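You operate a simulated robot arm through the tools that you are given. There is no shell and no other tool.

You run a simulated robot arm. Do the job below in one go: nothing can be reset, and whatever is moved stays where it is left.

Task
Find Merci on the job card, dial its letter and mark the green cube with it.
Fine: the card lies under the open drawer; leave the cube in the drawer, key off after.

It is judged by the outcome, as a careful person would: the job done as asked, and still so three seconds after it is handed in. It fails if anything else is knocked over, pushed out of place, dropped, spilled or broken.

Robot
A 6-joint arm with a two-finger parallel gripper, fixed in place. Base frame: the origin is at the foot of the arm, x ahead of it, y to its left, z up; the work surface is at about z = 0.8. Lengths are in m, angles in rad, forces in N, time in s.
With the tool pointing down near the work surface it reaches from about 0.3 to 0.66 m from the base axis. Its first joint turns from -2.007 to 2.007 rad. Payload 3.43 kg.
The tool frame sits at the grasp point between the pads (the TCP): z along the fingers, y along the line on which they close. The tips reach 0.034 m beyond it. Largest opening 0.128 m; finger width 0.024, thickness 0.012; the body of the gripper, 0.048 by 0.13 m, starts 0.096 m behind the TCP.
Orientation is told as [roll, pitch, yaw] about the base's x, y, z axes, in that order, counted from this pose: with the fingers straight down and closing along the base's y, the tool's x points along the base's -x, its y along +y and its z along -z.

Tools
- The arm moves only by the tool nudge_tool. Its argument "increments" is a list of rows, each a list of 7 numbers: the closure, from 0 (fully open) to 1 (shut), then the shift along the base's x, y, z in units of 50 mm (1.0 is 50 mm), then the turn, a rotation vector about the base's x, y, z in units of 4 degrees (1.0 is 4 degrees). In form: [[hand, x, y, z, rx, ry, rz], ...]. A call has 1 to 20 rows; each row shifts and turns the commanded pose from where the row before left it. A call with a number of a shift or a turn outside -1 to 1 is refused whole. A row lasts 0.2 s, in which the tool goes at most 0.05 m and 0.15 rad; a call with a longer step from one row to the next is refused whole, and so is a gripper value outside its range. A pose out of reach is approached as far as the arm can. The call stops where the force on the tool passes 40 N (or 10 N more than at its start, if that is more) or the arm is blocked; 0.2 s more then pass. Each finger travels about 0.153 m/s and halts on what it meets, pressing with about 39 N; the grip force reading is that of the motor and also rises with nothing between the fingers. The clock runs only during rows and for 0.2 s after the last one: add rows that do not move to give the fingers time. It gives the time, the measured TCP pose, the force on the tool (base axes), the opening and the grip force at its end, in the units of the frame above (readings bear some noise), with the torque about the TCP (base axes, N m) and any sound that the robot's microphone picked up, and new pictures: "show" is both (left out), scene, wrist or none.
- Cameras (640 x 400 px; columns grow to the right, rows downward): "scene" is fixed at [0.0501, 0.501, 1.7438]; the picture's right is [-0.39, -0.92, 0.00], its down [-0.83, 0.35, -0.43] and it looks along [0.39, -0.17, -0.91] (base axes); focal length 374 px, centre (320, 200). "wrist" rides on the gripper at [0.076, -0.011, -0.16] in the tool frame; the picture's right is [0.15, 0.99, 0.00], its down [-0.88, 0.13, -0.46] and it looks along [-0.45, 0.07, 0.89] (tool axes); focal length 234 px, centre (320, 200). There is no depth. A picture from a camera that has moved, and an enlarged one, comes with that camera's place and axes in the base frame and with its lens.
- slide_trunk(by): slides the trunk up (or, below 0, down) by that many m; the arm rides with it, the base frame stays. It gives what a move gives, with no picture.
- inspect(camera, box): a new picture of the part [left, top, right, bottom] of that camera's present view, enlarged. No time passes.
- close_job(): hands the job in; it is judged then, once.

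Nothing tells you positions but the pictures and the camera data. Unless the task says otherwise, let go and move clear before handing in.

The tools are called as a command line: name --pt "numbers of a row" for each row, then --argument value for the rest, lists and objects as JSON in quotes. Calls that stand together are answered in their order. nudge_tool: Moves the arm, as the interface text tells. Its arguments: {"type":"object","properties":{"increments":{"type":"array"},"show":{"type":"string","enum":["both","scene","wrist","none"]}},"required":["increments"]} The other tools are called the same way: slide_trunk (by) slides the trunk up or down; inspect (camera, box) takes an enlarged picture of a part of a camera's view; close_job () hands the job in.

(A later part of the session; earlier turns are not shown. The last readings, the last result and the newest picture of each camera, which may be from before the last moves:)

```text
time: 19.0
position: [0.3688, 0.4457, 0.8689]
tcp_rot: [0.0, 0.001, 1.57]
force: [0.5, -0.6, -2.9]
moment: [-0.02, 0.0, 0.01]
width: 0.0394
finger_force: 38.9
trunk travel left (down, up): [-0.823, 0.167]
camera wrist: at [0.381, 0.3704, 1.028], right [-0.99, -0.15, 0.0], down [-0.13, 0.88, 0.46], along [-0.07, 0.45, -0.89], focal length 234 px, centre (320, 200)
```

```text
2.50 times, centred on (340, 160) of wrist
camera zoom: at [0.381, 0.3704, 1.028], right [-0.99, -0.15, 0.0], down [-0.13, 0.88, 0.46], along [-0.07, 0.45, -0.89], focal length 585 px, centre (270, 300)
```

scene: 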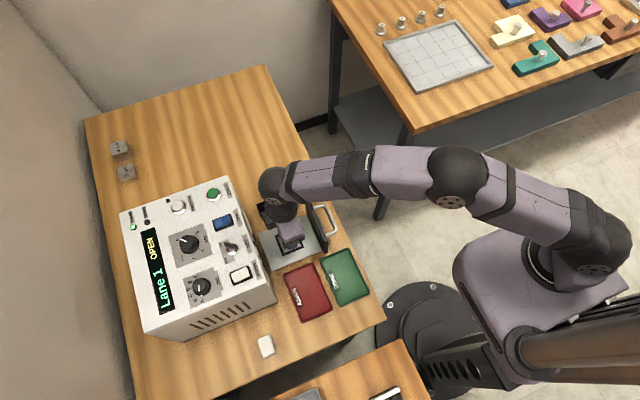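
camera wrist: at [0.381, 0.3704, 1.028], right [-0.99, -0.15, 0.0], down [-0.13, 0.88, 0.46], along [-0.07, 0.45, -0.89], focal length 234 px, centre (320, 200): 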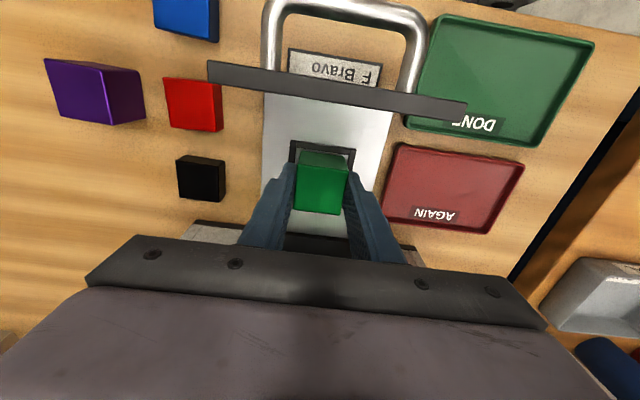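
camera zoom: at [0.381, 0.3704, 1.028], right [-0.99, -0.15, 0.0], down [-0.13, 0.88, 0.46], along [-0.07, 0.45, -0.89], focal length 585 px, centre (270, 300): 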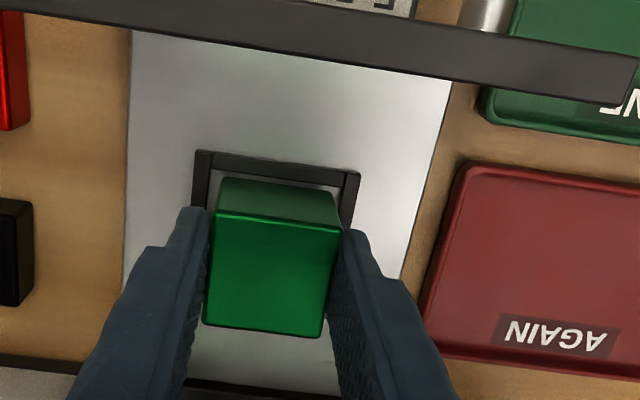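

Still free; continuing to lower.

nudge_tool --pt "0.8 0 0 -0.04 0 0 0" --pt "0.8 0 0 0 0 0 0" --show "none"

nudge_tool --pt "0.8 0 0 -0.03 0 0 0" --pt "0.8 0 0 0 0 0 0" --show "none"

nudge_tool --pt "0.8 0 0 -0.03 0 0 0" --pt "0.8 0 0 0 0 0 0" --show "wrist"

inspect --camera "wrist" --box '[260, 80, 420, 240]'

```text
time: 19.6
position: [0.3714, 0.4454, 0.8666]
tcp_rot: [0.001, -0.001, 1.571]
force: [0.1, 0.4, -1.3]
moment: [0.02, -0.05, 0.03]
width: 0.0393
finger_force: 39.2
trunk travel left (down, up): [-0.823, 0.167]
```

```text
time: 20.2
position: [0.3691, 0.4446, 0.8653]
tcp_rot: [0.0, -0.001, 1.57]
force: [0.5, 0.5, -1.8]
moment: [0.03, 0.03, 0.03]
width: 0.039
finger_force: 39.4
trunk travel left (down, up): [-0.823, 0.167]
```

```text
time: 20.8
position: [0.3696, 0.4452, 0.8649]
tcp_rot: [0.0, -0.001, 1.569]
force: [1.2, -0.5, 2.2]
moment: [0.02, 0.08, 0.0]
width: 0.0391
finger_force: 38.8
trunk travel left (down, up): [-0.823, 0.167]
camera wrist: at [0.3804, 0.3702, 1.0232], right [-0.99, -0.15, 0.0], down [-0.13, 0.88, 0.46], along [-0.07, 0.45, -0.89], focal length 234 px, centre (320, 200)
```

wrist: 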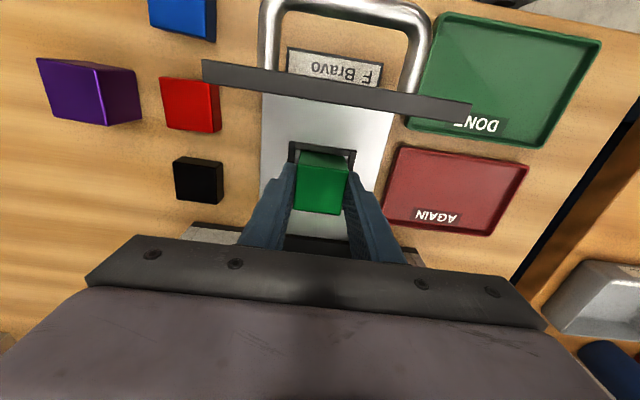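

```text
2.50 times, centred on (340, 160) of wrist
camera zoom: at [0.3804, 0.3702, 1.0232], right [-0.99, -0.15, 0.0], down [-0.13, 0.88, 0.46], along [-0.07, 0.45, -0.89], focal length 585 px, centre (270, 300)
```

zoom: 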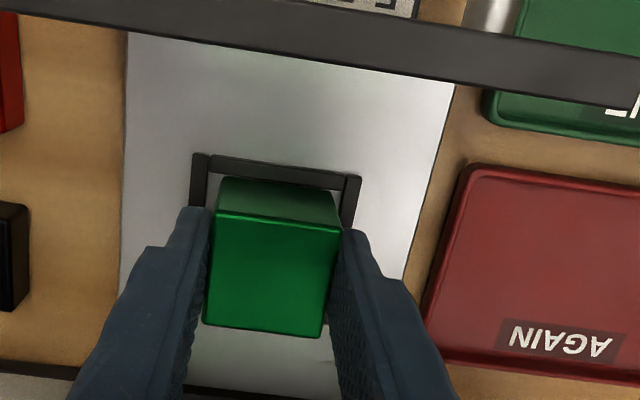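

Contact is just starting, but the cube's near face is at the frame's near bar. I'll raise slightly, shift 4.5 mm in y, and set it down again.

nudge_tool --pt "0.8 0 0 0.06 0 0 0" --pt "0.8 0 0.09 0 0 0 0" --pt "0.8 0 0 -0.05 0 0 0" --pt "0.8 0 0 0 0 0 0" --show "wrist"

inspect --camera "wrist" --box '[280, 120, 380, 230]'

inspect --camera "scene" --box '[250, 210, 330, 270]'

```text
time: 21.8
position: [0.3671, 0.4488, 0.8654]
tcp_rot: [0.0, -0.001, 1.57]
force: [0.2, -0.2, -1.2]
moment: [-0.01, 0.03, 0.0]
width: 0.0392
finger_force: 38.8
trunk travel left (down, up): [-0.823, 0.167]
camera wrist: at [0.3797, 0.3744, 1.0239], right [-0.99, -0.15, 0.0], down [-0.13, 0.88, 0.46], along [-0.07, 0.45, -0.89], focal length 234 px, centre (320, 200)
```

wrist: 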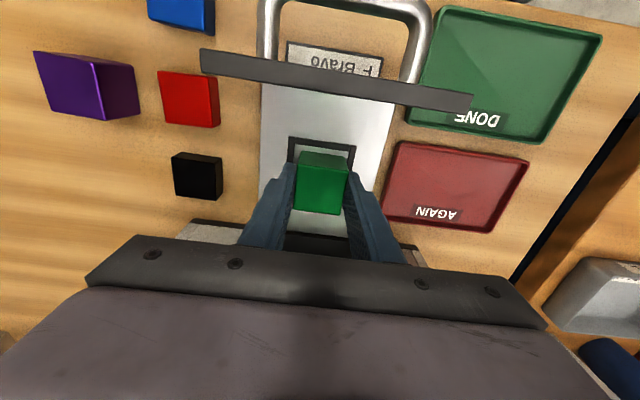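

```text
3.64 times, centred on (330, 175) of wrist
camera zoom: at [0.3797, 0.3744, 1.0239], right [-0.99, -0.15, 0.0], down [-0.13, 0.88, 0.46], along [-0.07, 0.45, -0.89], focal length 852 px, centre (284, 291)
```

zoom: 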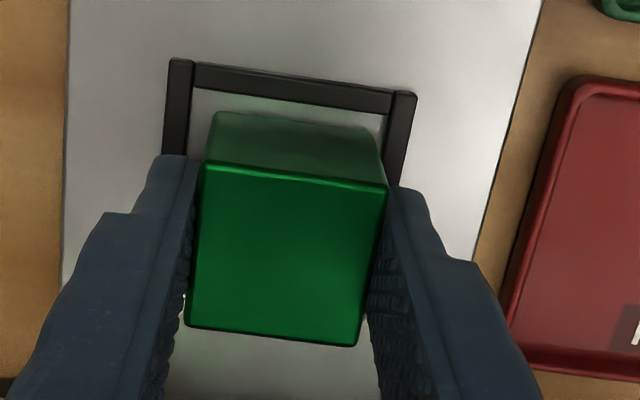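

```text
6.67 times, centred on (290, 240) of scene
camera zoom: at [0.0501, 0.501, 1.7438], right [-0.39, -0.92, 0.0], down [-0.83, 0.35, -0.43], along [0.39, -0.17, -0.91], focal length 2492 px, centre (520, -67)
```

zoom: 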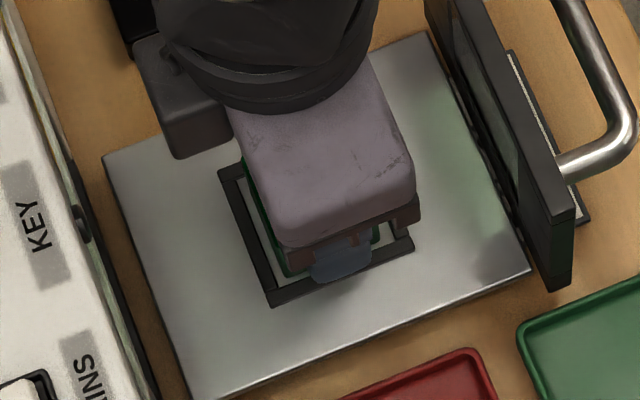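

Now it lies within the frame, roughly centred. A hair more in +x, then down to contact.

nudge_tool --pt "0.8 0.03 0 -0.03 0 0 0" --pt "0.8 0 0 0 0 0 0" --show "none"

nudge_tool --pt "0.8 0 0 -0.03 0 0 0" --pt "0.8 0 0 0 0 0 0" --show "none"

nudge_tool --pt "0.8 0 0 -0.02 0 0 0" --pt "0.8 0 0 0 0 0 0" --show "wrist"

inspect --camera "wrist" --box '[280, 120, 380, 230]'

```text
time: 22.4
position: [0.3704, 0.4503, 0.8644]
tcp_rot: [-0.001, -0.001, 1.572]
force: [0.2, 1.0, 0.1]
moment: [0.02, 0.03, 0.0]
width: 0.0393
finger_force: 38.9
trunk travel left (down, up): [-0.823, 0.167]
```

```text
time: 23.0
position: [0.3694, 0.4506, 0.8657]
tcp_rot: [-0.001, -0.001, 1.572]
force: [1.0, -0.9, 8.3]
moment: [-0.17, 0.08, 0.01]
width: 0.0394
finger_force: 38.9
trunk travel left (down, up): [-0.823, 0.167]
```

```text
time: 23.6
position: [0.37, 0.4498, 0.864]
tcp_rot: [-0.004, -0.004, 1.571]
force: [2.6, -0.1, 19.8]
moment: [-0.37, 0.12, -0.01]
width: 0.0393
finger_force: 38.8
trunk travel left (down, up): [-0.823, 0.167]
camera wrist: at [0.3807, 0.3743, 1.0229], right [-0.99, -0.15, 0.0], down [-0.13, 0.88, 0.46], along [-0.06, 0.46, -0.89], focal length 234 px, centre (320, 200)
```

wrist: 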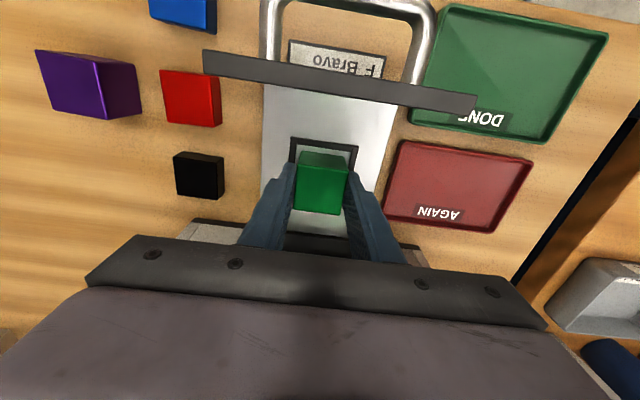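

```text
3.64 times, centred on (330, 175) of wrist
camera zoom: at [0.3807, 0.3743, 1.0229], right [-0.99, -0.15, 0.0], down [-0.13, 0.88, 0.46], along [-0.06, 0.46, -0.89], focal length 852 px, centre (284, 291)
```

zoom: 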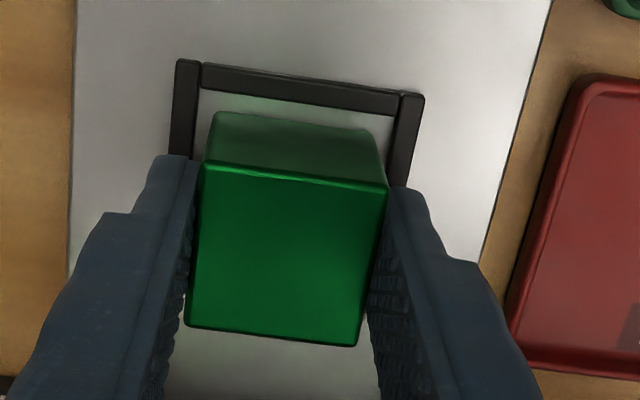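

The cube stands on the plate inside the frame. I'll relax the push, release, and lift clear.

nudge_tool --pt "0.8 0 0 0.03 0 0 0" --pt "0.72 0 0 0 0 0 0" --pt "0.6 0 0 0 0 0 0" --pt "0.5 0 0 0 0 0 0" --pt "0.5 0 0 0 0 0 0" --pt "0.5 0 0 0.4 0 0 0" --pt "0.5 0 0 0.6 0 0 0" --pt "0.5 0 0 0.8 0 0 0"

inspect --camera "wrist" --box '[270, 60, 390, 230]'

inspect --camera "scene" --box '[250, 190, 350, 270]'

```text
time: 25.4
position: [0.37, 0.4504, 0.9529]
tcp_rot: [0.0, 0.001, 1.572]
force: [0.0, -0.3, 0.9]
moment: [0.01, 0.0, 0.03]
width: 0.0639
finger_force: 0.0
trunk travel left (down, up): [-0.823, 0.167]
camera wrist: at [0.3811, 0.3754, 1.1125], right [-0.99, -0.15, 0.0], down [-0.13, 0.88, 0.46], along [-0.07, 0.45, -0.89], focal length 234 px, centre (320, 200)
```

scene: 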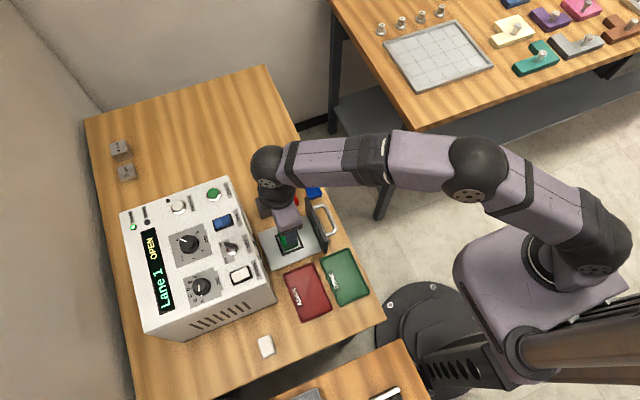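
wrist: 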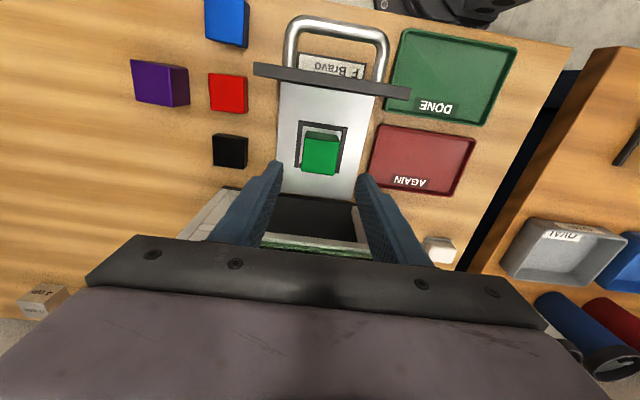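

```text
2.35 times, centred on (330, 145) of wrist
camera zoom: at [0.3811, 0.3754, 1.1125], right [-0.99, -0.15, 0.0], down [-0.13, 0.88, 0.46], along [-0.07, 0.45, -0.89], focal length 551 px, centre (296, 329)
```

zoom: 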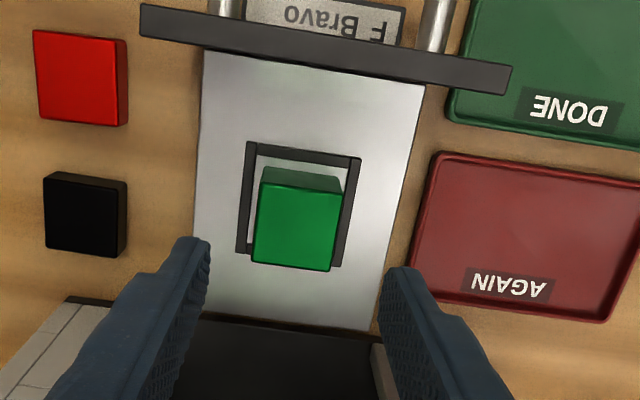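

```text
5.00 times, centred on (300, 230) of scene
camera zoom: at [0.0501, 0.501, 1.7438], right [-0.39, -0.92, 0.0], down [-0.83, 0.35, -0.43], along [0.39, -0.17, -0.91], focal length 1869 px, centre (420, 50)
```

zoom: 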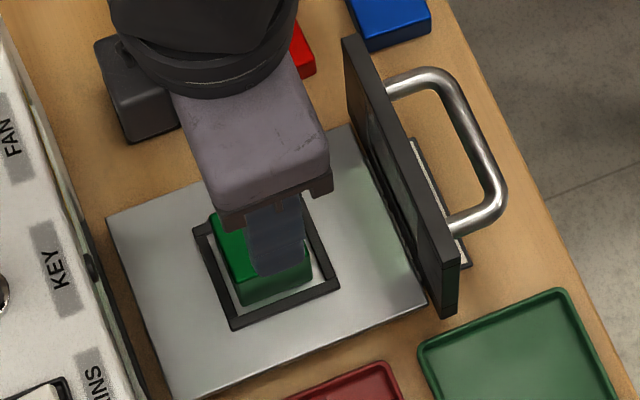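

The cube stands flat inside the frame. Next, the drawer: handle bar is at about y 0.334, z 0.874. I'll go over the front, close the fingers, and lower in front of the handle.

nudge_tool --pt "0.5 0 0 0.5 0 0 0" --pt "0.7 0 -0.8 0 0 0 0" --pt "0.9 0 -0.8 0 0 0 0" --pt "1 0 -0.8 0 0 0 0" --pt "1 0 -0.8 0 0 0 0" --pt "1 0 0 -0.6 0 0 0" --pt "1 0 0 -0.6 0 0 0" --pt "1 0 0 -0.5 0 0 0"

inspect --camera "wrist" --box '[240, 80, 400, 240]'

inspect --camera "scene" --box '[250, 190, 350, 270]'

```text
time: 27.2
position: [0.3701, 0.2931, 0.8901]
tcp_rot: [0.001, 0.0, 1.57]
force: [-0.1, 0.4, 0.6]
moment: [-0.02, 0.0, 0.02]
width: 0.0
finger_force: 33.6
trunk travel left (down, up): [-0.823, 0.167]
camera wrist: at [0.3814, 0.2175, 1.0487], right [-0.99, -0.15, 0.0], down [-0.13, 0.88, 0.46], along [-0.07, 0.45, -0.89], focal length 234 px, centre (320, 200)
```

scene: 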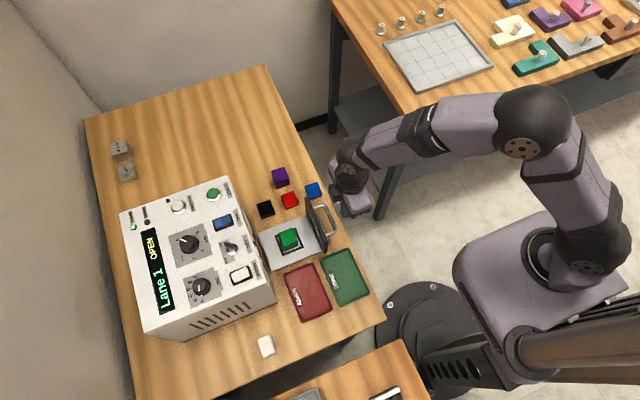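
wrist: 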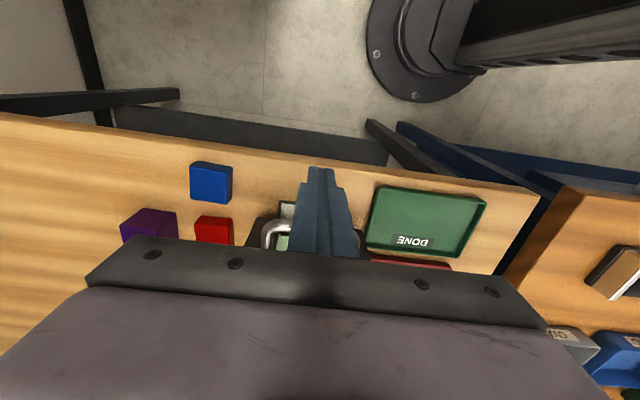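

```text
2.50 times, centred on (320, 160) of wrist
camera zoom: at [0.3814, 0.2175, 1.0487], right [-0.99, -0.15, 0.0], down [-0.13, 0.88, 0.46], along [-0.07, 0.45, -0.89], focal length 585 px, centre (320, 300)
```

zoom: 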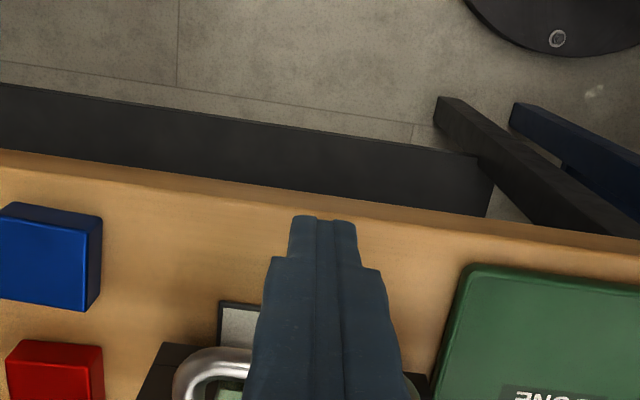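

```text
5.00 times, centred on (300, 230) of scene
camera zoom: at [0.0501, 0.501, 1.7438], right [-0.39, -0.92, 0.0], down [-0.83, 0.35, -0.43], along [0.39, -0.17, -0.91], focal length 1869 px, centre (420, 50)
```

zoom: 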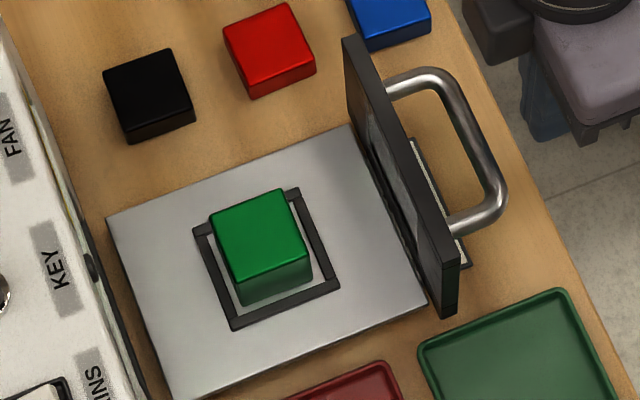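

Everything clears. I'll push the handle in slowly along +y.

nudge_tool --pt "1 -0.05 0.2 -0.05 0 0 0" --pt "1 0 0.2 0 0 0 0" --pt "1 0 0.1 0 0 0 0" --pt "1 0 0.1 0 0 0 0" --pt "1 0 0.1 0 0 0 0" --pt "1 0 0.15 0 0 0 0" --pt "1 0 0.2 0 0 0 0" --pt "1 0 0.2 0 0 0 0" --pt "1 0 0.2 0 0 0 0"

```text
time: 29.2
position: [0.3677, 0.3643, 0.8899]
tcp_rot: [0.0, -0.002, 1.571]
force: [-0.4, -0.3, 0.7]
moment: [0.06, -0.03, 0.02]
width: 0.0001
finger_force: 33.2
trunk travel left (down, up): [-0.823, 0.167]
camera wrist: at [0.3788, 0.2884, 1.0484], right [-0.99, -0.15, 0.0], down [-0.13, 0.88, 0.46], along [-0.07, 0.45, -0.89], focal length 234 px, centre (320, 200)
```

scene: 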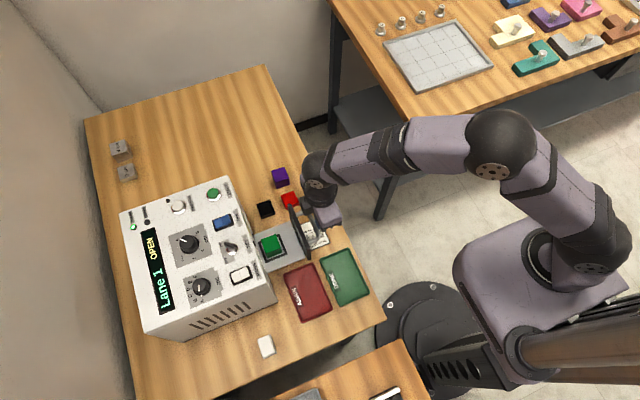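
wrist: 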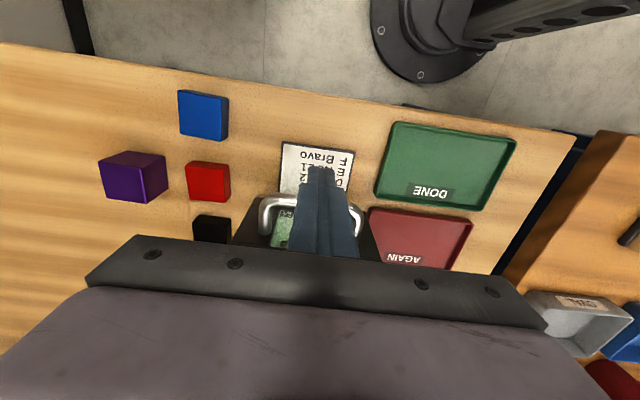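

The drawer slides in easily and the card is being uncovered. I'll keep pushing.

nudge_tool --pt "1 0 0.2 0 0 0 0" --pt "1 0 0.2 0 0 0 0" --pt "1 0 0.2 0 0 0 0" --pt "1 0 0.2 0 0 0 0" --pt "1 0 0.2 0 0 0 0" --pt "1 0 0.2 0 0 0 0" --show "scene"

inspect --camera "scene" --box '[220, 180, 350, 270]'

```text
time: 30.6
position: [0.3693, 0.4241, 0.8914]
tcp_rot: [0.0, 0.0, 1.571]
force: [-0.5, -0.9, -0.1]
moment: [-0.03, 0.0, 0.03]
width: 0.0001
finger_force: 32.7
trunk travel left (down, up): [-0.823, 0.167]
```

scene: 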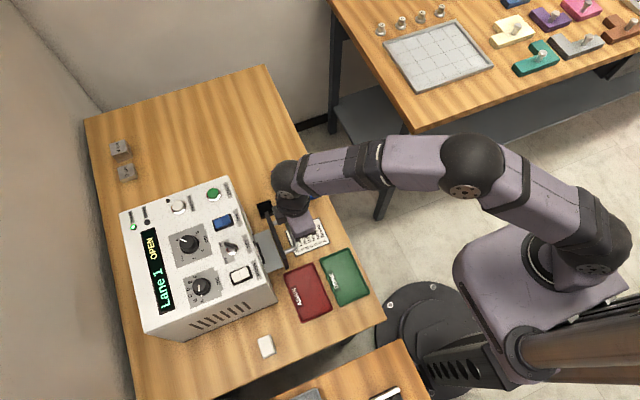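

```text
4.44 times, centred on (285, 225) of scene
camera zoom: at [0.0501, 0.501, 1.7438], right [-0.39, -0.92, 0.0], down [-0.83, 0.35, -0.43], along [0.39, -0.17, -0.91], focal length 1662 px, centre (476, 89)
```

zoom: 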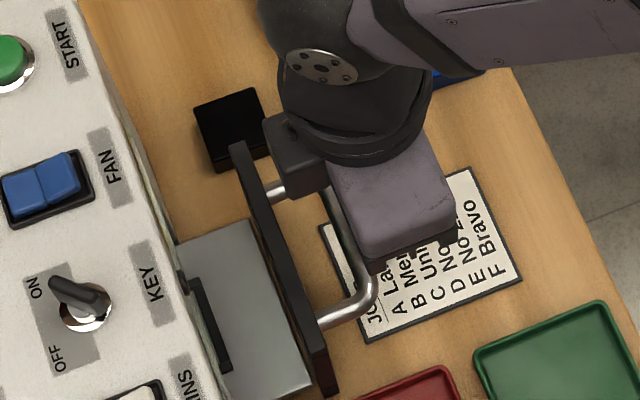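

The card reads A La…, B Mer…, C Uni…, with F Bravo; I'll read it fully after closing. Continuing to push to the stop.

nudge_tool --pt "1 0 0.2 0 0 0 0" --pt "1 0 0.2 0 0 0 0" --pt "1 0 0.1 0 0 0 0" --pt "1 0 0.1 0 0 0 0" --pt "1 0 0 0 0 0 0" --show "scene"

inspect --camera "scene" --box '[210, 190, 340, 280]'

```text
time: 31.8
position: [0.3671, 0.4535, 0.8902]
tcp_rot: [0.0, 0.001, 1.571]
force: [0.1, -0.7, -0.7]
moment: [0.01, 0.02, 0.01]
width: 0.0
finger_force: 32.2
trunk travel left (down, up): [-0.823, 0.167]
```

scene: 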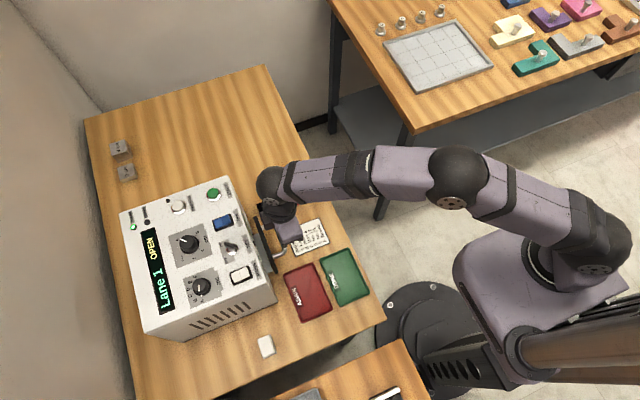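

```text
4.44 times, centred on (275, 235) of scene
camera zoom: at [0.0501, 0.501, 1.7438], right [-0.39, -0.92, 0.0], down [-0.83, 0.35, -0.43], along [0.39, -0.17, -0.91], focal length 1662 px, centre (520, 44)
```

zoom: 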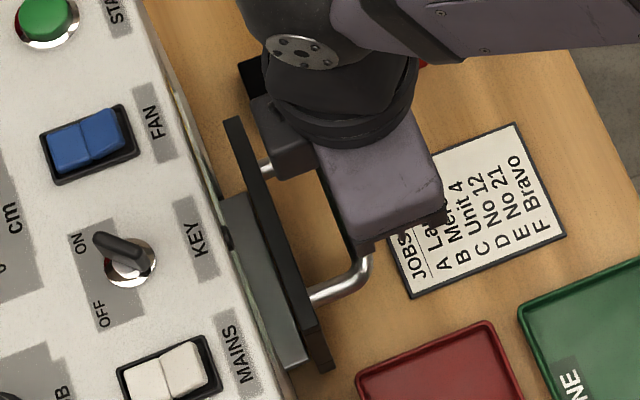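

The drawer is almost home. I'll continue with small steps.

nudge_tool --pt "1 0 0.15 0 0 0 0" --pt "1 0 0.15 0 0 0 0" --pt "1 0 0.1 0 0 0 0" --pt "1 0 0.1 0 0 0 0" --pt "1 0 0.1 0 0 0 0" --pt "1 0 0 0 0 0 0" --show "scene"

inspect --camera "scene" --box '[210, 190, 340, 280]'

```text
time: 32.9
position: [0.3698, 0.4684, 0.8867]
tcp_rot: [0.008, 0.032, 1.568]
force: [0.5, -16.9, 3.7]
moment: [-0.16, 0.05, -0.02]
width: 0.0
finger_force: 32.9
trunk travel left (down, up): [-0.823, 0.167]
stopped in row 5: the force on the tool passed its limit at 42 N (the readings are from after the stop); the commanded pose is now the measured one
```

scene: 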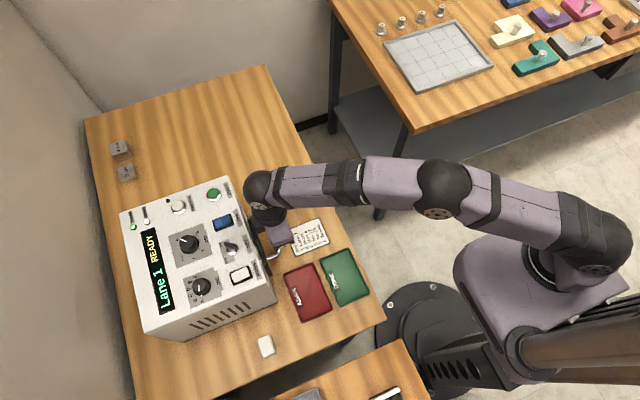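

```text
4.44 times, centred on (275, 235) of scene
camera zoom: at [0.0501, 0.501, 1.7438], right [-0.39, -0.92, 0.0], down [-0.83, 0.35, -0.43], along [0.39, -0.17, -0.91], focal length 1662 px, centre (520, 44)
```

zoom: 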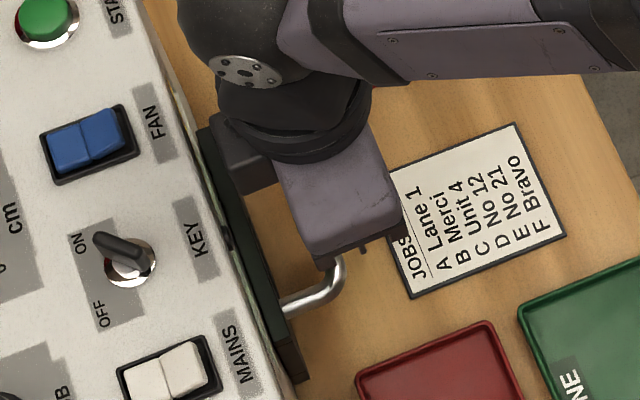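

The drawer clicked home and the display shows READY. The card says B = Merci. I'll back away from the handle, restore the tool's level and rise.

nudge_tool --pt "1 0 -0.4 0 0 0 0" --pt "1 0 -0.6 0 -0.1 -0.46 0" --pt "1 0 -0.6 0.2 0 0 0" --pt "1 0 0 0.8 0 0 0" --pt "1 0 0 0.8 0 0 0" --pt "1 0 0 0.8 0 0 0" --pt "1 0 0 0.8 0 0 0"

inspect --camera "scene" --box '[110, 170, 270, 270]'

inspect --camera "scene" --box '[140, 240, 300, 340]'

```text
time: 34.5
position: [0.3663, 0.3914, 1.0599]
tcp_rot: [-0.026, 0.029, 1.571]
force: [-0.2, 0.9, 0.3]
moment: [0.03, -0.04, -0.01]
width: 0.0001
finger_force: 32.9
trunk travel left (down, up): [-0.823, 0.167]
camera wrist: at [0.3735, 0.3203, 1.2205], right [-0.99, -0.15, -0.02], down [-0.14, 0.89, 0.43], along [-0.04, 0.43, -0.9], focal length 234 px, centre (320, 200)
```

scene: 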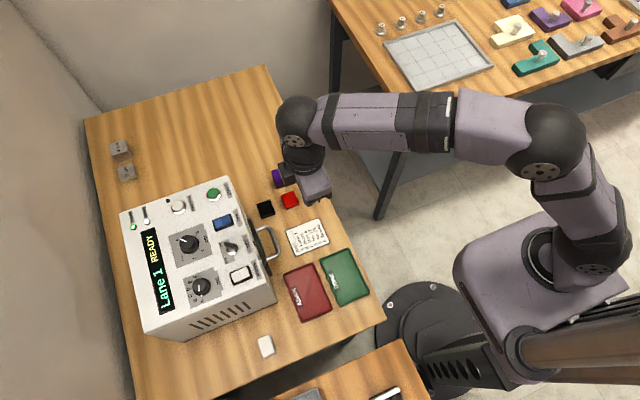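
wrist: 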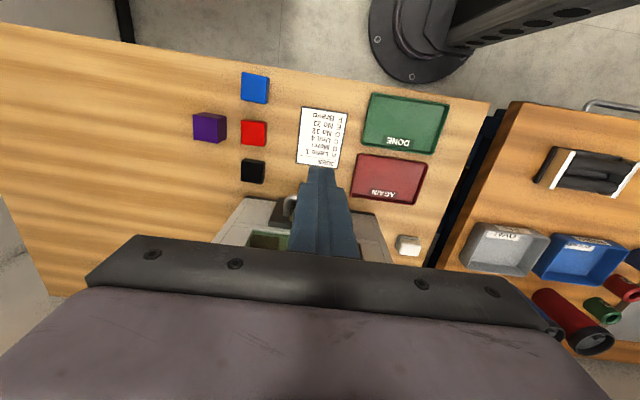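

```text
4.00 times, centred on (190, 220) of scene
camera zoom: at [0.0501, 0.501, 1.7438], right [-0.39, -0.92, 0.0], down [-0.83, 0.35, -0.43], along [0.39, -0.17, -0.91], focal length 1496 px, centre (840, 120)
```

zoom: 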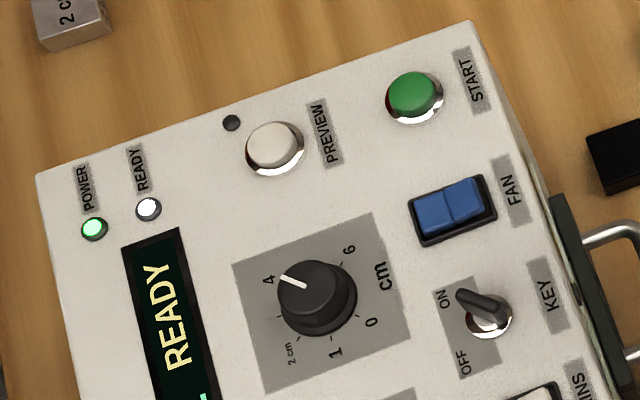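

```text
4.00 times, centred on (220, 290) of scene
camera zoom: at [0.0501, 0.501, 1.7438], right [-0.39, -0.92, 0.0], down [-0.83, 0.35, -0.43], along [0.39, -0.17, -0.91], focal length 1496 px, centre (720, -160)
```

zoom: 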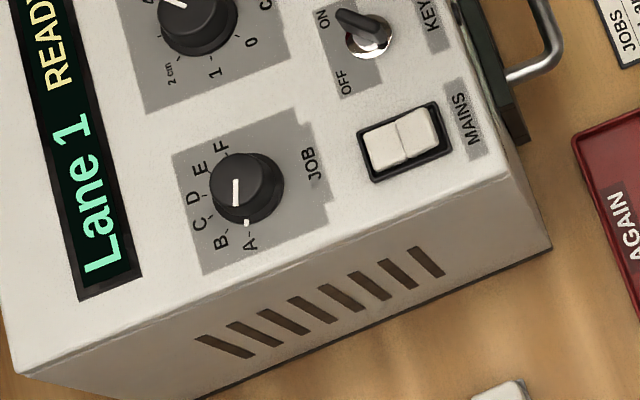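

The cm pointer matches 4 (cube is 4 cm), so only JOB needs A→B (about 30° clockwise from above). I'll raise the trunk for better reach over the panel, then level the hand.

slide_trunk --by 0.16

nudge_tool --pt "0.5 0 0 0 0.415 0.372 -1" --pt "0.5 -0.1 0.2 -0.2 0 0 -1" --pt "0.5 -0.2 0.4 -0.2 0 0 -1" --pt "0.5 -0.2 0.4 0 0 0 -1" --pt "0.5 -0.2 0.4 0 0 0 -1" --pt "0.5 -0.2 0.4 0 0 0 -1"

```text
time: 36.4
position: [0.3673, 0.391, 1.2187]
tcp_rot: [-0.027, 0.029, 1.569]
force: [-1.2, -0.2, 1.0]
moment: [0.0, 0.04, -0.04]
width: 0.0
finger_force: 32.8
trunk travel left (down, up): [-0.983, 0.007]
```

```text
time: 37.8
position: [0.3219, 0.4835, 1.1985]
tcp_rot: [-0.001, 0.001, 1.149]
force: [-0.5, 0.2, -0.6]
moment: [0.03, 0.0, 0.01]
width: 0.064
finger_force: 0.0
trunk travel left (down, up): [-0.983, 0.007]
camera wrist: at [0.3014, 0.4107, 1.3577], right [-0.96, 0.27, 0.0], down [0.24, 0.86, 0.45], along [0.12, 0.44, -0.89], focal length 234 px, centre (320, 200)
```

scene: 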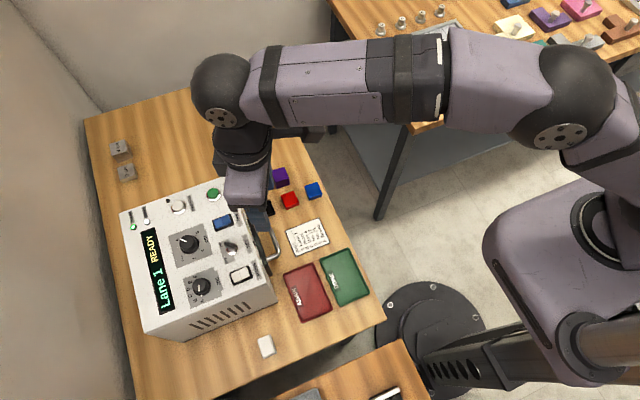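
wrist: 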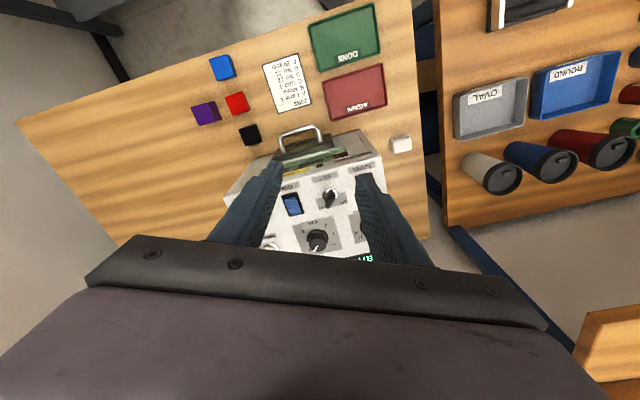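

I'm above the panel now. I'll look at the switches and knobs closely from here.

inspect --camera "wrist" --box '[260, 150, 380, 265]'

inspect --camera "wrist" --box '[250, 50, 350, 130]'

```text
3.48 times, centred on (320, 208) of wrist
camera zoom: at [0.3014, 0.4107, 1.3577], right [-0.96, 0.27, 0.0], down [0.24, 0.86, 0.45], along [0.12, 0.44, -0.89], focal length 814 px, centre (320, 174)
```

zoom: 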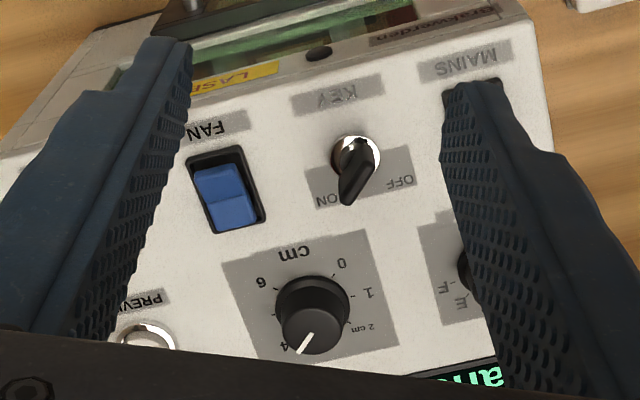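

```text
5.00 times, centred on (300, 90) of wrist
camera zoom: at [0.3014, 0.4107, 1.3577], right [-0.96, 0.27, 0.0], down [0.24, 0.86, 0.45], along [0.12, 0.44, -0.89], focal length 1171 px, centre (420, 750)
```

zoom: 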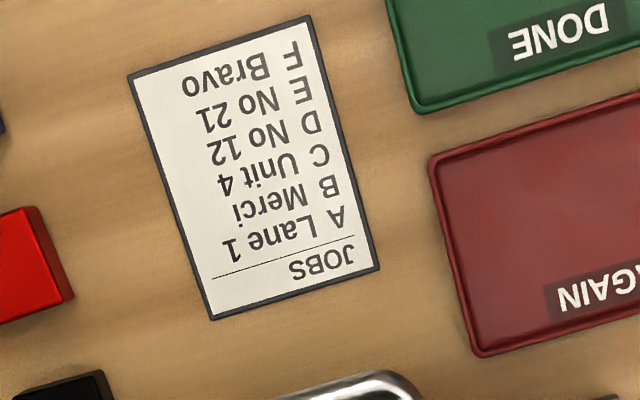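

Card confirmed: B = Merci; the key lever points to ON; cm is at 4. Now I'll tilt the hand outward ~12° and come above the JOB knob at about (0.28, 0.65).

nudge_tool --pt "0.5 -0.2 0.5 -0.25 0.917 -0.396 0" --pt "0.5 -0.2 0.5 -0.25 0.917 -0.396 0" --pt "0.5 -0.2 0.5 -0.25 0.917 -0.396 0" --pt "0.5 -0.2 0.7 -0.25 0 0 0" --pt "0.5 -0.2 0.7 -0.25 0 0 0"

inspect --camera "wrist" --box '[260, 120, 380, 265]'

```text
time: 39.0
position: [0.2697, 0.6115, 1.1389]
tcp_rot: [0.004, -0.206, 1.149]
force: [-0.3, -0.4, 0.9]
moment: [0.03, 0.0, 0.01]
width: 0.0639
finger_force: 0.1
out of reach, approached as far as the arm can: row 5
trunk travel left (down, up): [-0.983, 0.007]
camera wrist: at [0.2371, 0.5099, 1.2787], right [-0.96, 0.27, -0.03], down [0.2, 0.75, 0.63], along [0.19, 0.6, -0.78], focal length 234 px, centre (320, 200)
```

scene: 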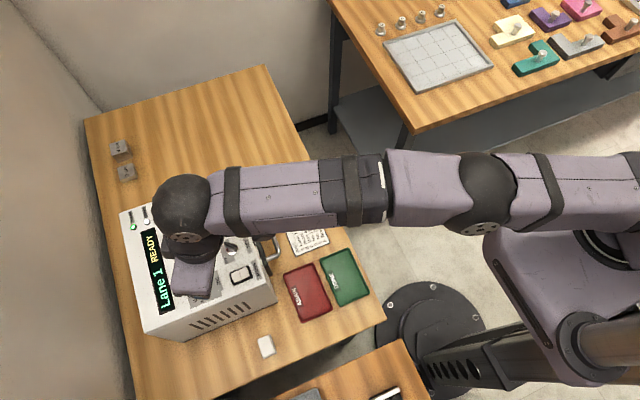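
wrist: 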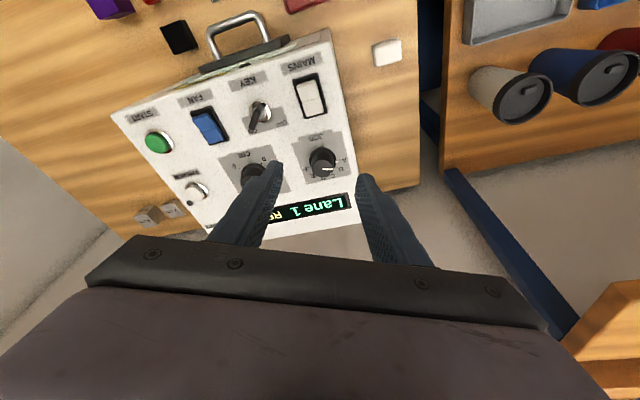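

```text
2.76 times, centred on (320, 192) of wrist
camera zoom: at [0.2371, 0.5099, 1.2787], right [-0.96, 0.27, -0.03], down [0.2, 0.75, 0.63], along [0.19, 0.6, -0.78], focal length 646 px, centre (320, 221)
```

zoom: 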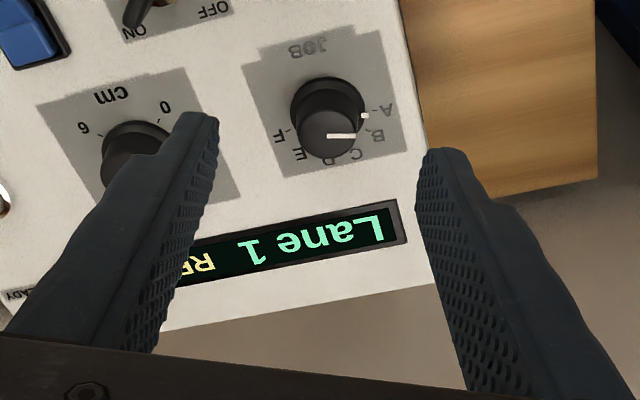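

Panel is level at z ≈ 1.022; the JOB knob axis is at (0.277, 0.646), top z ≈ 1.042. I'll tilt 5° more and come down to just above it.

nudge_tool --pt "0.5 0.04 0.1 -0.4 0.574 -0.248 0" --pt "0.5 0.04 0.25 -0.38 0.574 -0.248 0" --pt "0.5 0 0.2 0 0 0 0" --pt "0.5 0 0 0 0 0 0"

inspect --camera "wrist" --box '[240, 120, 400, 265]'

```text
time: 40.0
position: [0.275, 0.6389, 1.1001]
tcp_rot: [0.006, -0.296, 1.149]
force: [-0.7, 0.0, 0.6]
moment: [0.0, 0.02, 0.0]
width: 0.0639
finger_force: 0.1
trunk travel left (down, up): [-0.983, 0.007]
camera wrist: at [0.2369, 0.5255, 1.229], right [-0.96, 0.28, -0.04], down [0.17, 0.7, 0.69], along [0.22, 0.66, -0.72], focal length 234 px, centre (320, 200)
```

scene: 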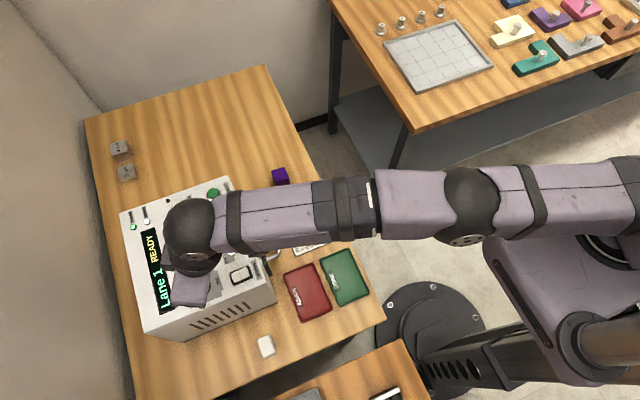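
wrist: 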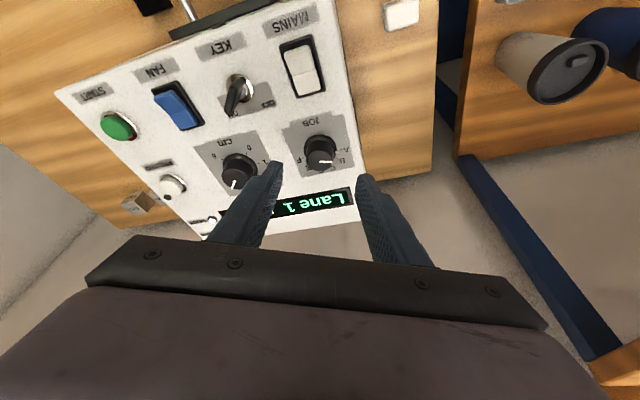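

```text
2.76 times, centred on (320, 192) of wrist
camera zoom: at [0.2369, 0.5255, 1.229], right [-0.96, 0.28, -0.04], down [0.17, 0.7, 0.69], along [0.22, 0.66, -0.72], focal length 646 px, centre (320, 221)
```

zoom: 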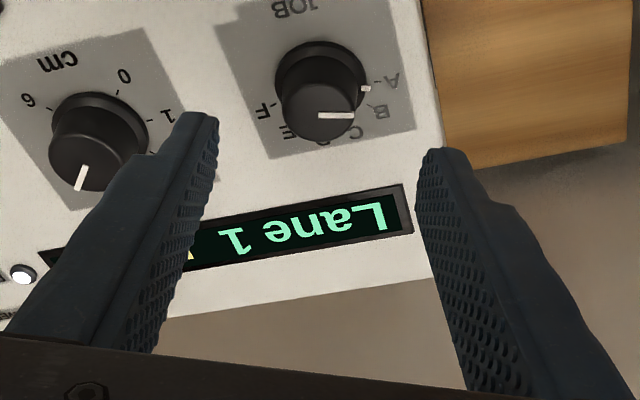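

The knob lies centred between the fingers. I'll go straight down and close on it gently.

nudge_tool --pt "0.5 0 0 -0.25 0 0 0" --pt "0.5 0 0 -0.25 0 0 0" --pt "0.5 0 0 -0.2 0 0 0" --pt "0.5 0 0 0 0 0 0"

inspect --camera "wrist" --box '[240, 120, 400, 265]'

```text
time: 41.0
position: [0.2754, 0.64, 1.0644]
tcp_rot: [0.005, -0.295, 1.152]
force: [-0.1, -0.9, 0.2]
moment: [0.0, -0.03, 0.0]
width: 0.0637
finger_force: 0.2
trunk travel left (down, up): [-0.983, 0.007]
camera wrist: at [0.2386, 0.5272, 1.1942], right [-0.96, 0.28, -0.04], down [0.17, 0.7, 0.69], along [0.22, 0.66, -0.72], focal length 234 px, centre (320, 200)
```

scene: 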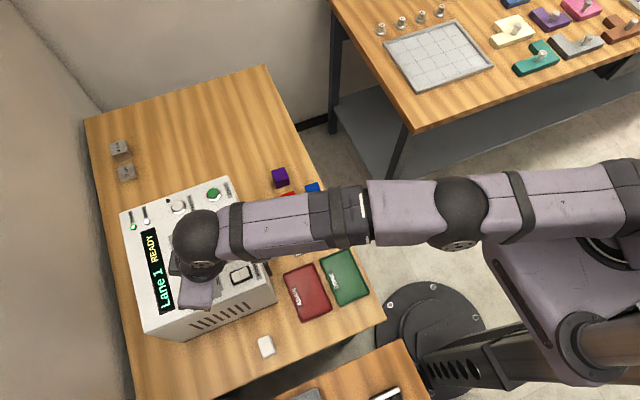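
wrist: 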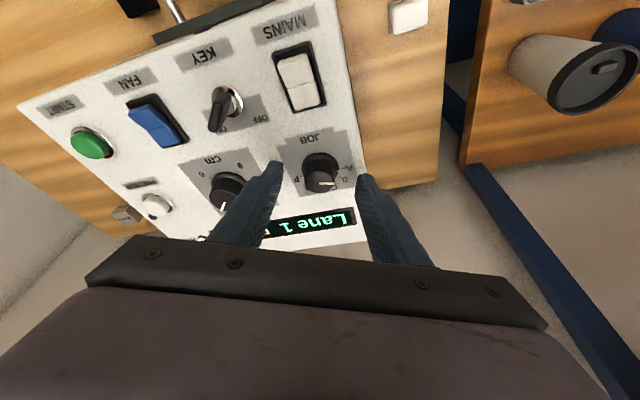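

```text
2.76 times, centred on (320, 192) of wrist
camera zoom: at [0.2386, 0.5272, 1.1942], right [-0.96, 0.28, -0.04], down [0.17, 0.7, 0.69], along [0.22, 0.66, -0.72], focal length 646 px, centre (320, 221)
```

zoom: 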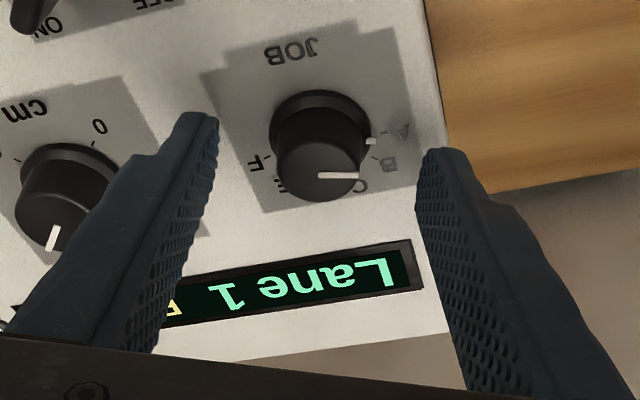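

Fingers straddle the knob. Closing on it.

nudge_tool --pt "0.65 0 0 0 0 0 0" --pt "0.75 0 0 0 0 0 0" --pt "0.85 0 0 0 0 0 0" --pt "0.85 0 0 0 0 0 0"

inspect --camera "wrist" --box '[240, 120, 400, 265]'

```text
time: 42.0
position: [0.2769, 0.6402, 1.0649]
tcp_rot: [0.007, -0.295, 1.147]
force: [2.4, -1.9, 0.2]
moment: [-0.16, -0.1, -0.01]
width: 0.029
finger_force: 44.5
trunk travel left (down, up): [-0.983, 0.007]
camera wrist: at [0.239, 0.527, 1.1943], right [-0.96, 0.28, -0.04], down [0.17, 0.7, 0.69], along [0.22, 0.66, -0.72], focal length 234 px, centre (320, 200)
```

scene: 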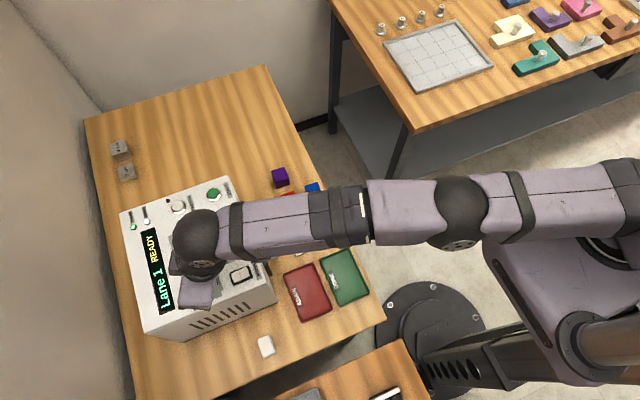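
wrist: 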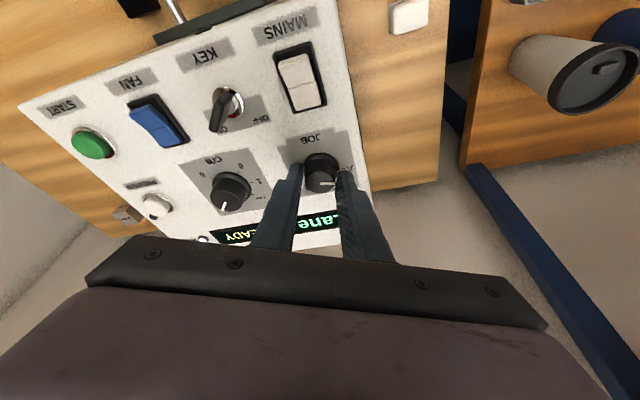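

```text
2.76 times, centred on (320, 192) of wrist
camera zoom: at [0.239, 0.527, 1.1943], right [-0.96, 0.28, -0.04], down [0.17, 0.7, 0.69], along [0.22, 0.66, -0.72], focal length 646 px, centre (320, 221)
```

zoom: 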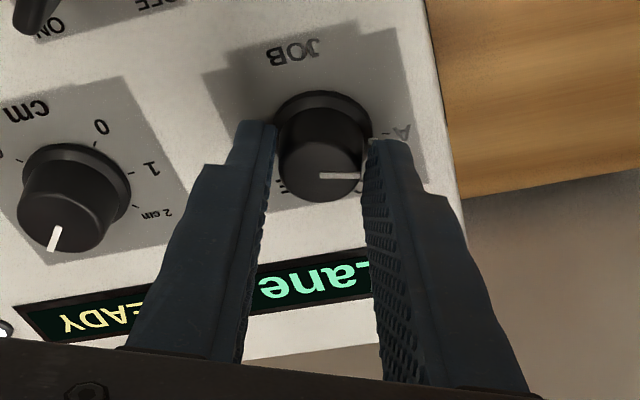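

The knob is gripped. I'll turn it clockwise (from above) in 4° steps, watching the display.

nudge_tool --pt "0.85 -0.007 0.006 0 0 0 -1" --pt "0.85 -0.007 0.006 0 0 0 -1" --pt "0.85 -0.007 0.006 0 0 0 -1" --pt "0.85 -0.007 0.006 0 0 0 -1" --pt "0.85 -0.007 0.006 0 0 0 -1" --pt "0.85 -0.007 0.006 0 0 0 -1" --pt "0.85 -0.007 0.006 0 0 0 -1" --pt "0.85 0 0 0 0 0 0"

inspect --camera "scene" --box '[110, 210, 250, 320]'

inspect --camera "wrist" --box '[240, 120, 400, 265]'

```text
time: 43.8
position: [0.2617, 0.6297, 1.0635]
tcp_rot: [0.006, -0.291, 0.664]
force: [-17.4, 12.6, 4.8]
moment: [0.52, 0.48, 0.58]
width: 0.0308
finger_force: 10.3
out of reach, approached as far as the arm can: row 3, 5, 7
trunk travel left (down, up): [-0.983, 0.007]
camera wrist: at [0.1763, 0.5482, 1.1935], right [-0.72, 0.69, -0.04], down [0.48, 0.54, 0.69], along [0.5, 0.48, -0.72], focal length 234 px, centre (320, 200)
```

scene: 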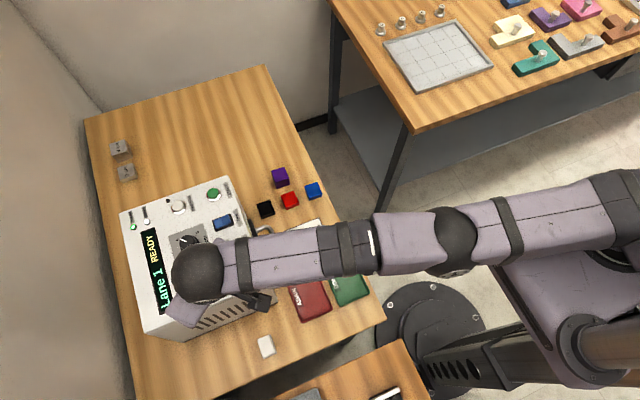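
wrist: 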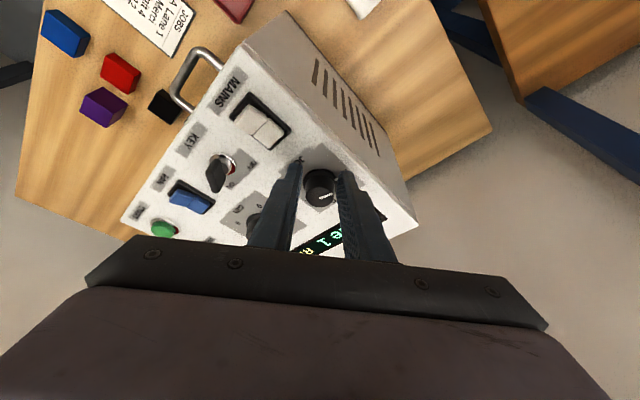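

```text
3.64 times, centred on (180, 265) of scene
camera zoom: at [0.0501, 0.501, 1.7438], right [-0.39, -0.92, 0.0], down [-0.83, 0.35, -0.43], along [0.39, -0.17, -0.91], focal length 1360 px, centre (829, -36)
```

zoom: 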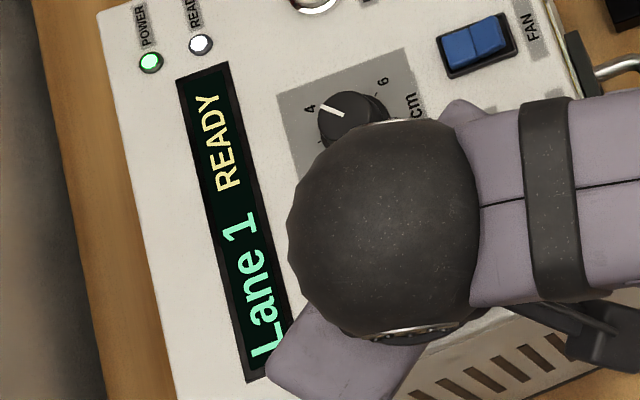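

```text
2.76 times, centred on (320, 192) of wrist
camera zoom: at [0.1763, 0.5482, 1.1935], right [-0.72, 0.69, -0.04], down [0.48, 0.54, 0.69], along [0.5, 0.48, -0.72], focal length 646 px, centre (320, 221)
```

zoom: 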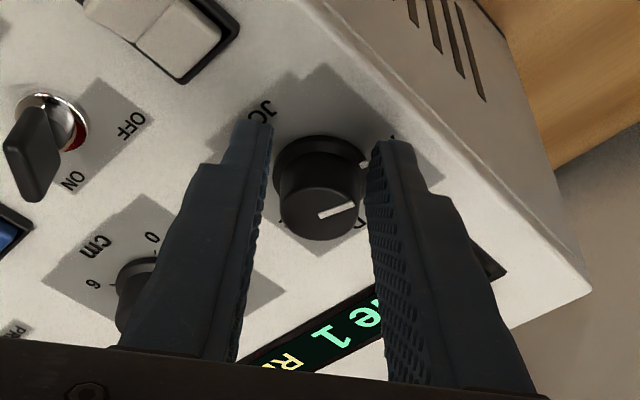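

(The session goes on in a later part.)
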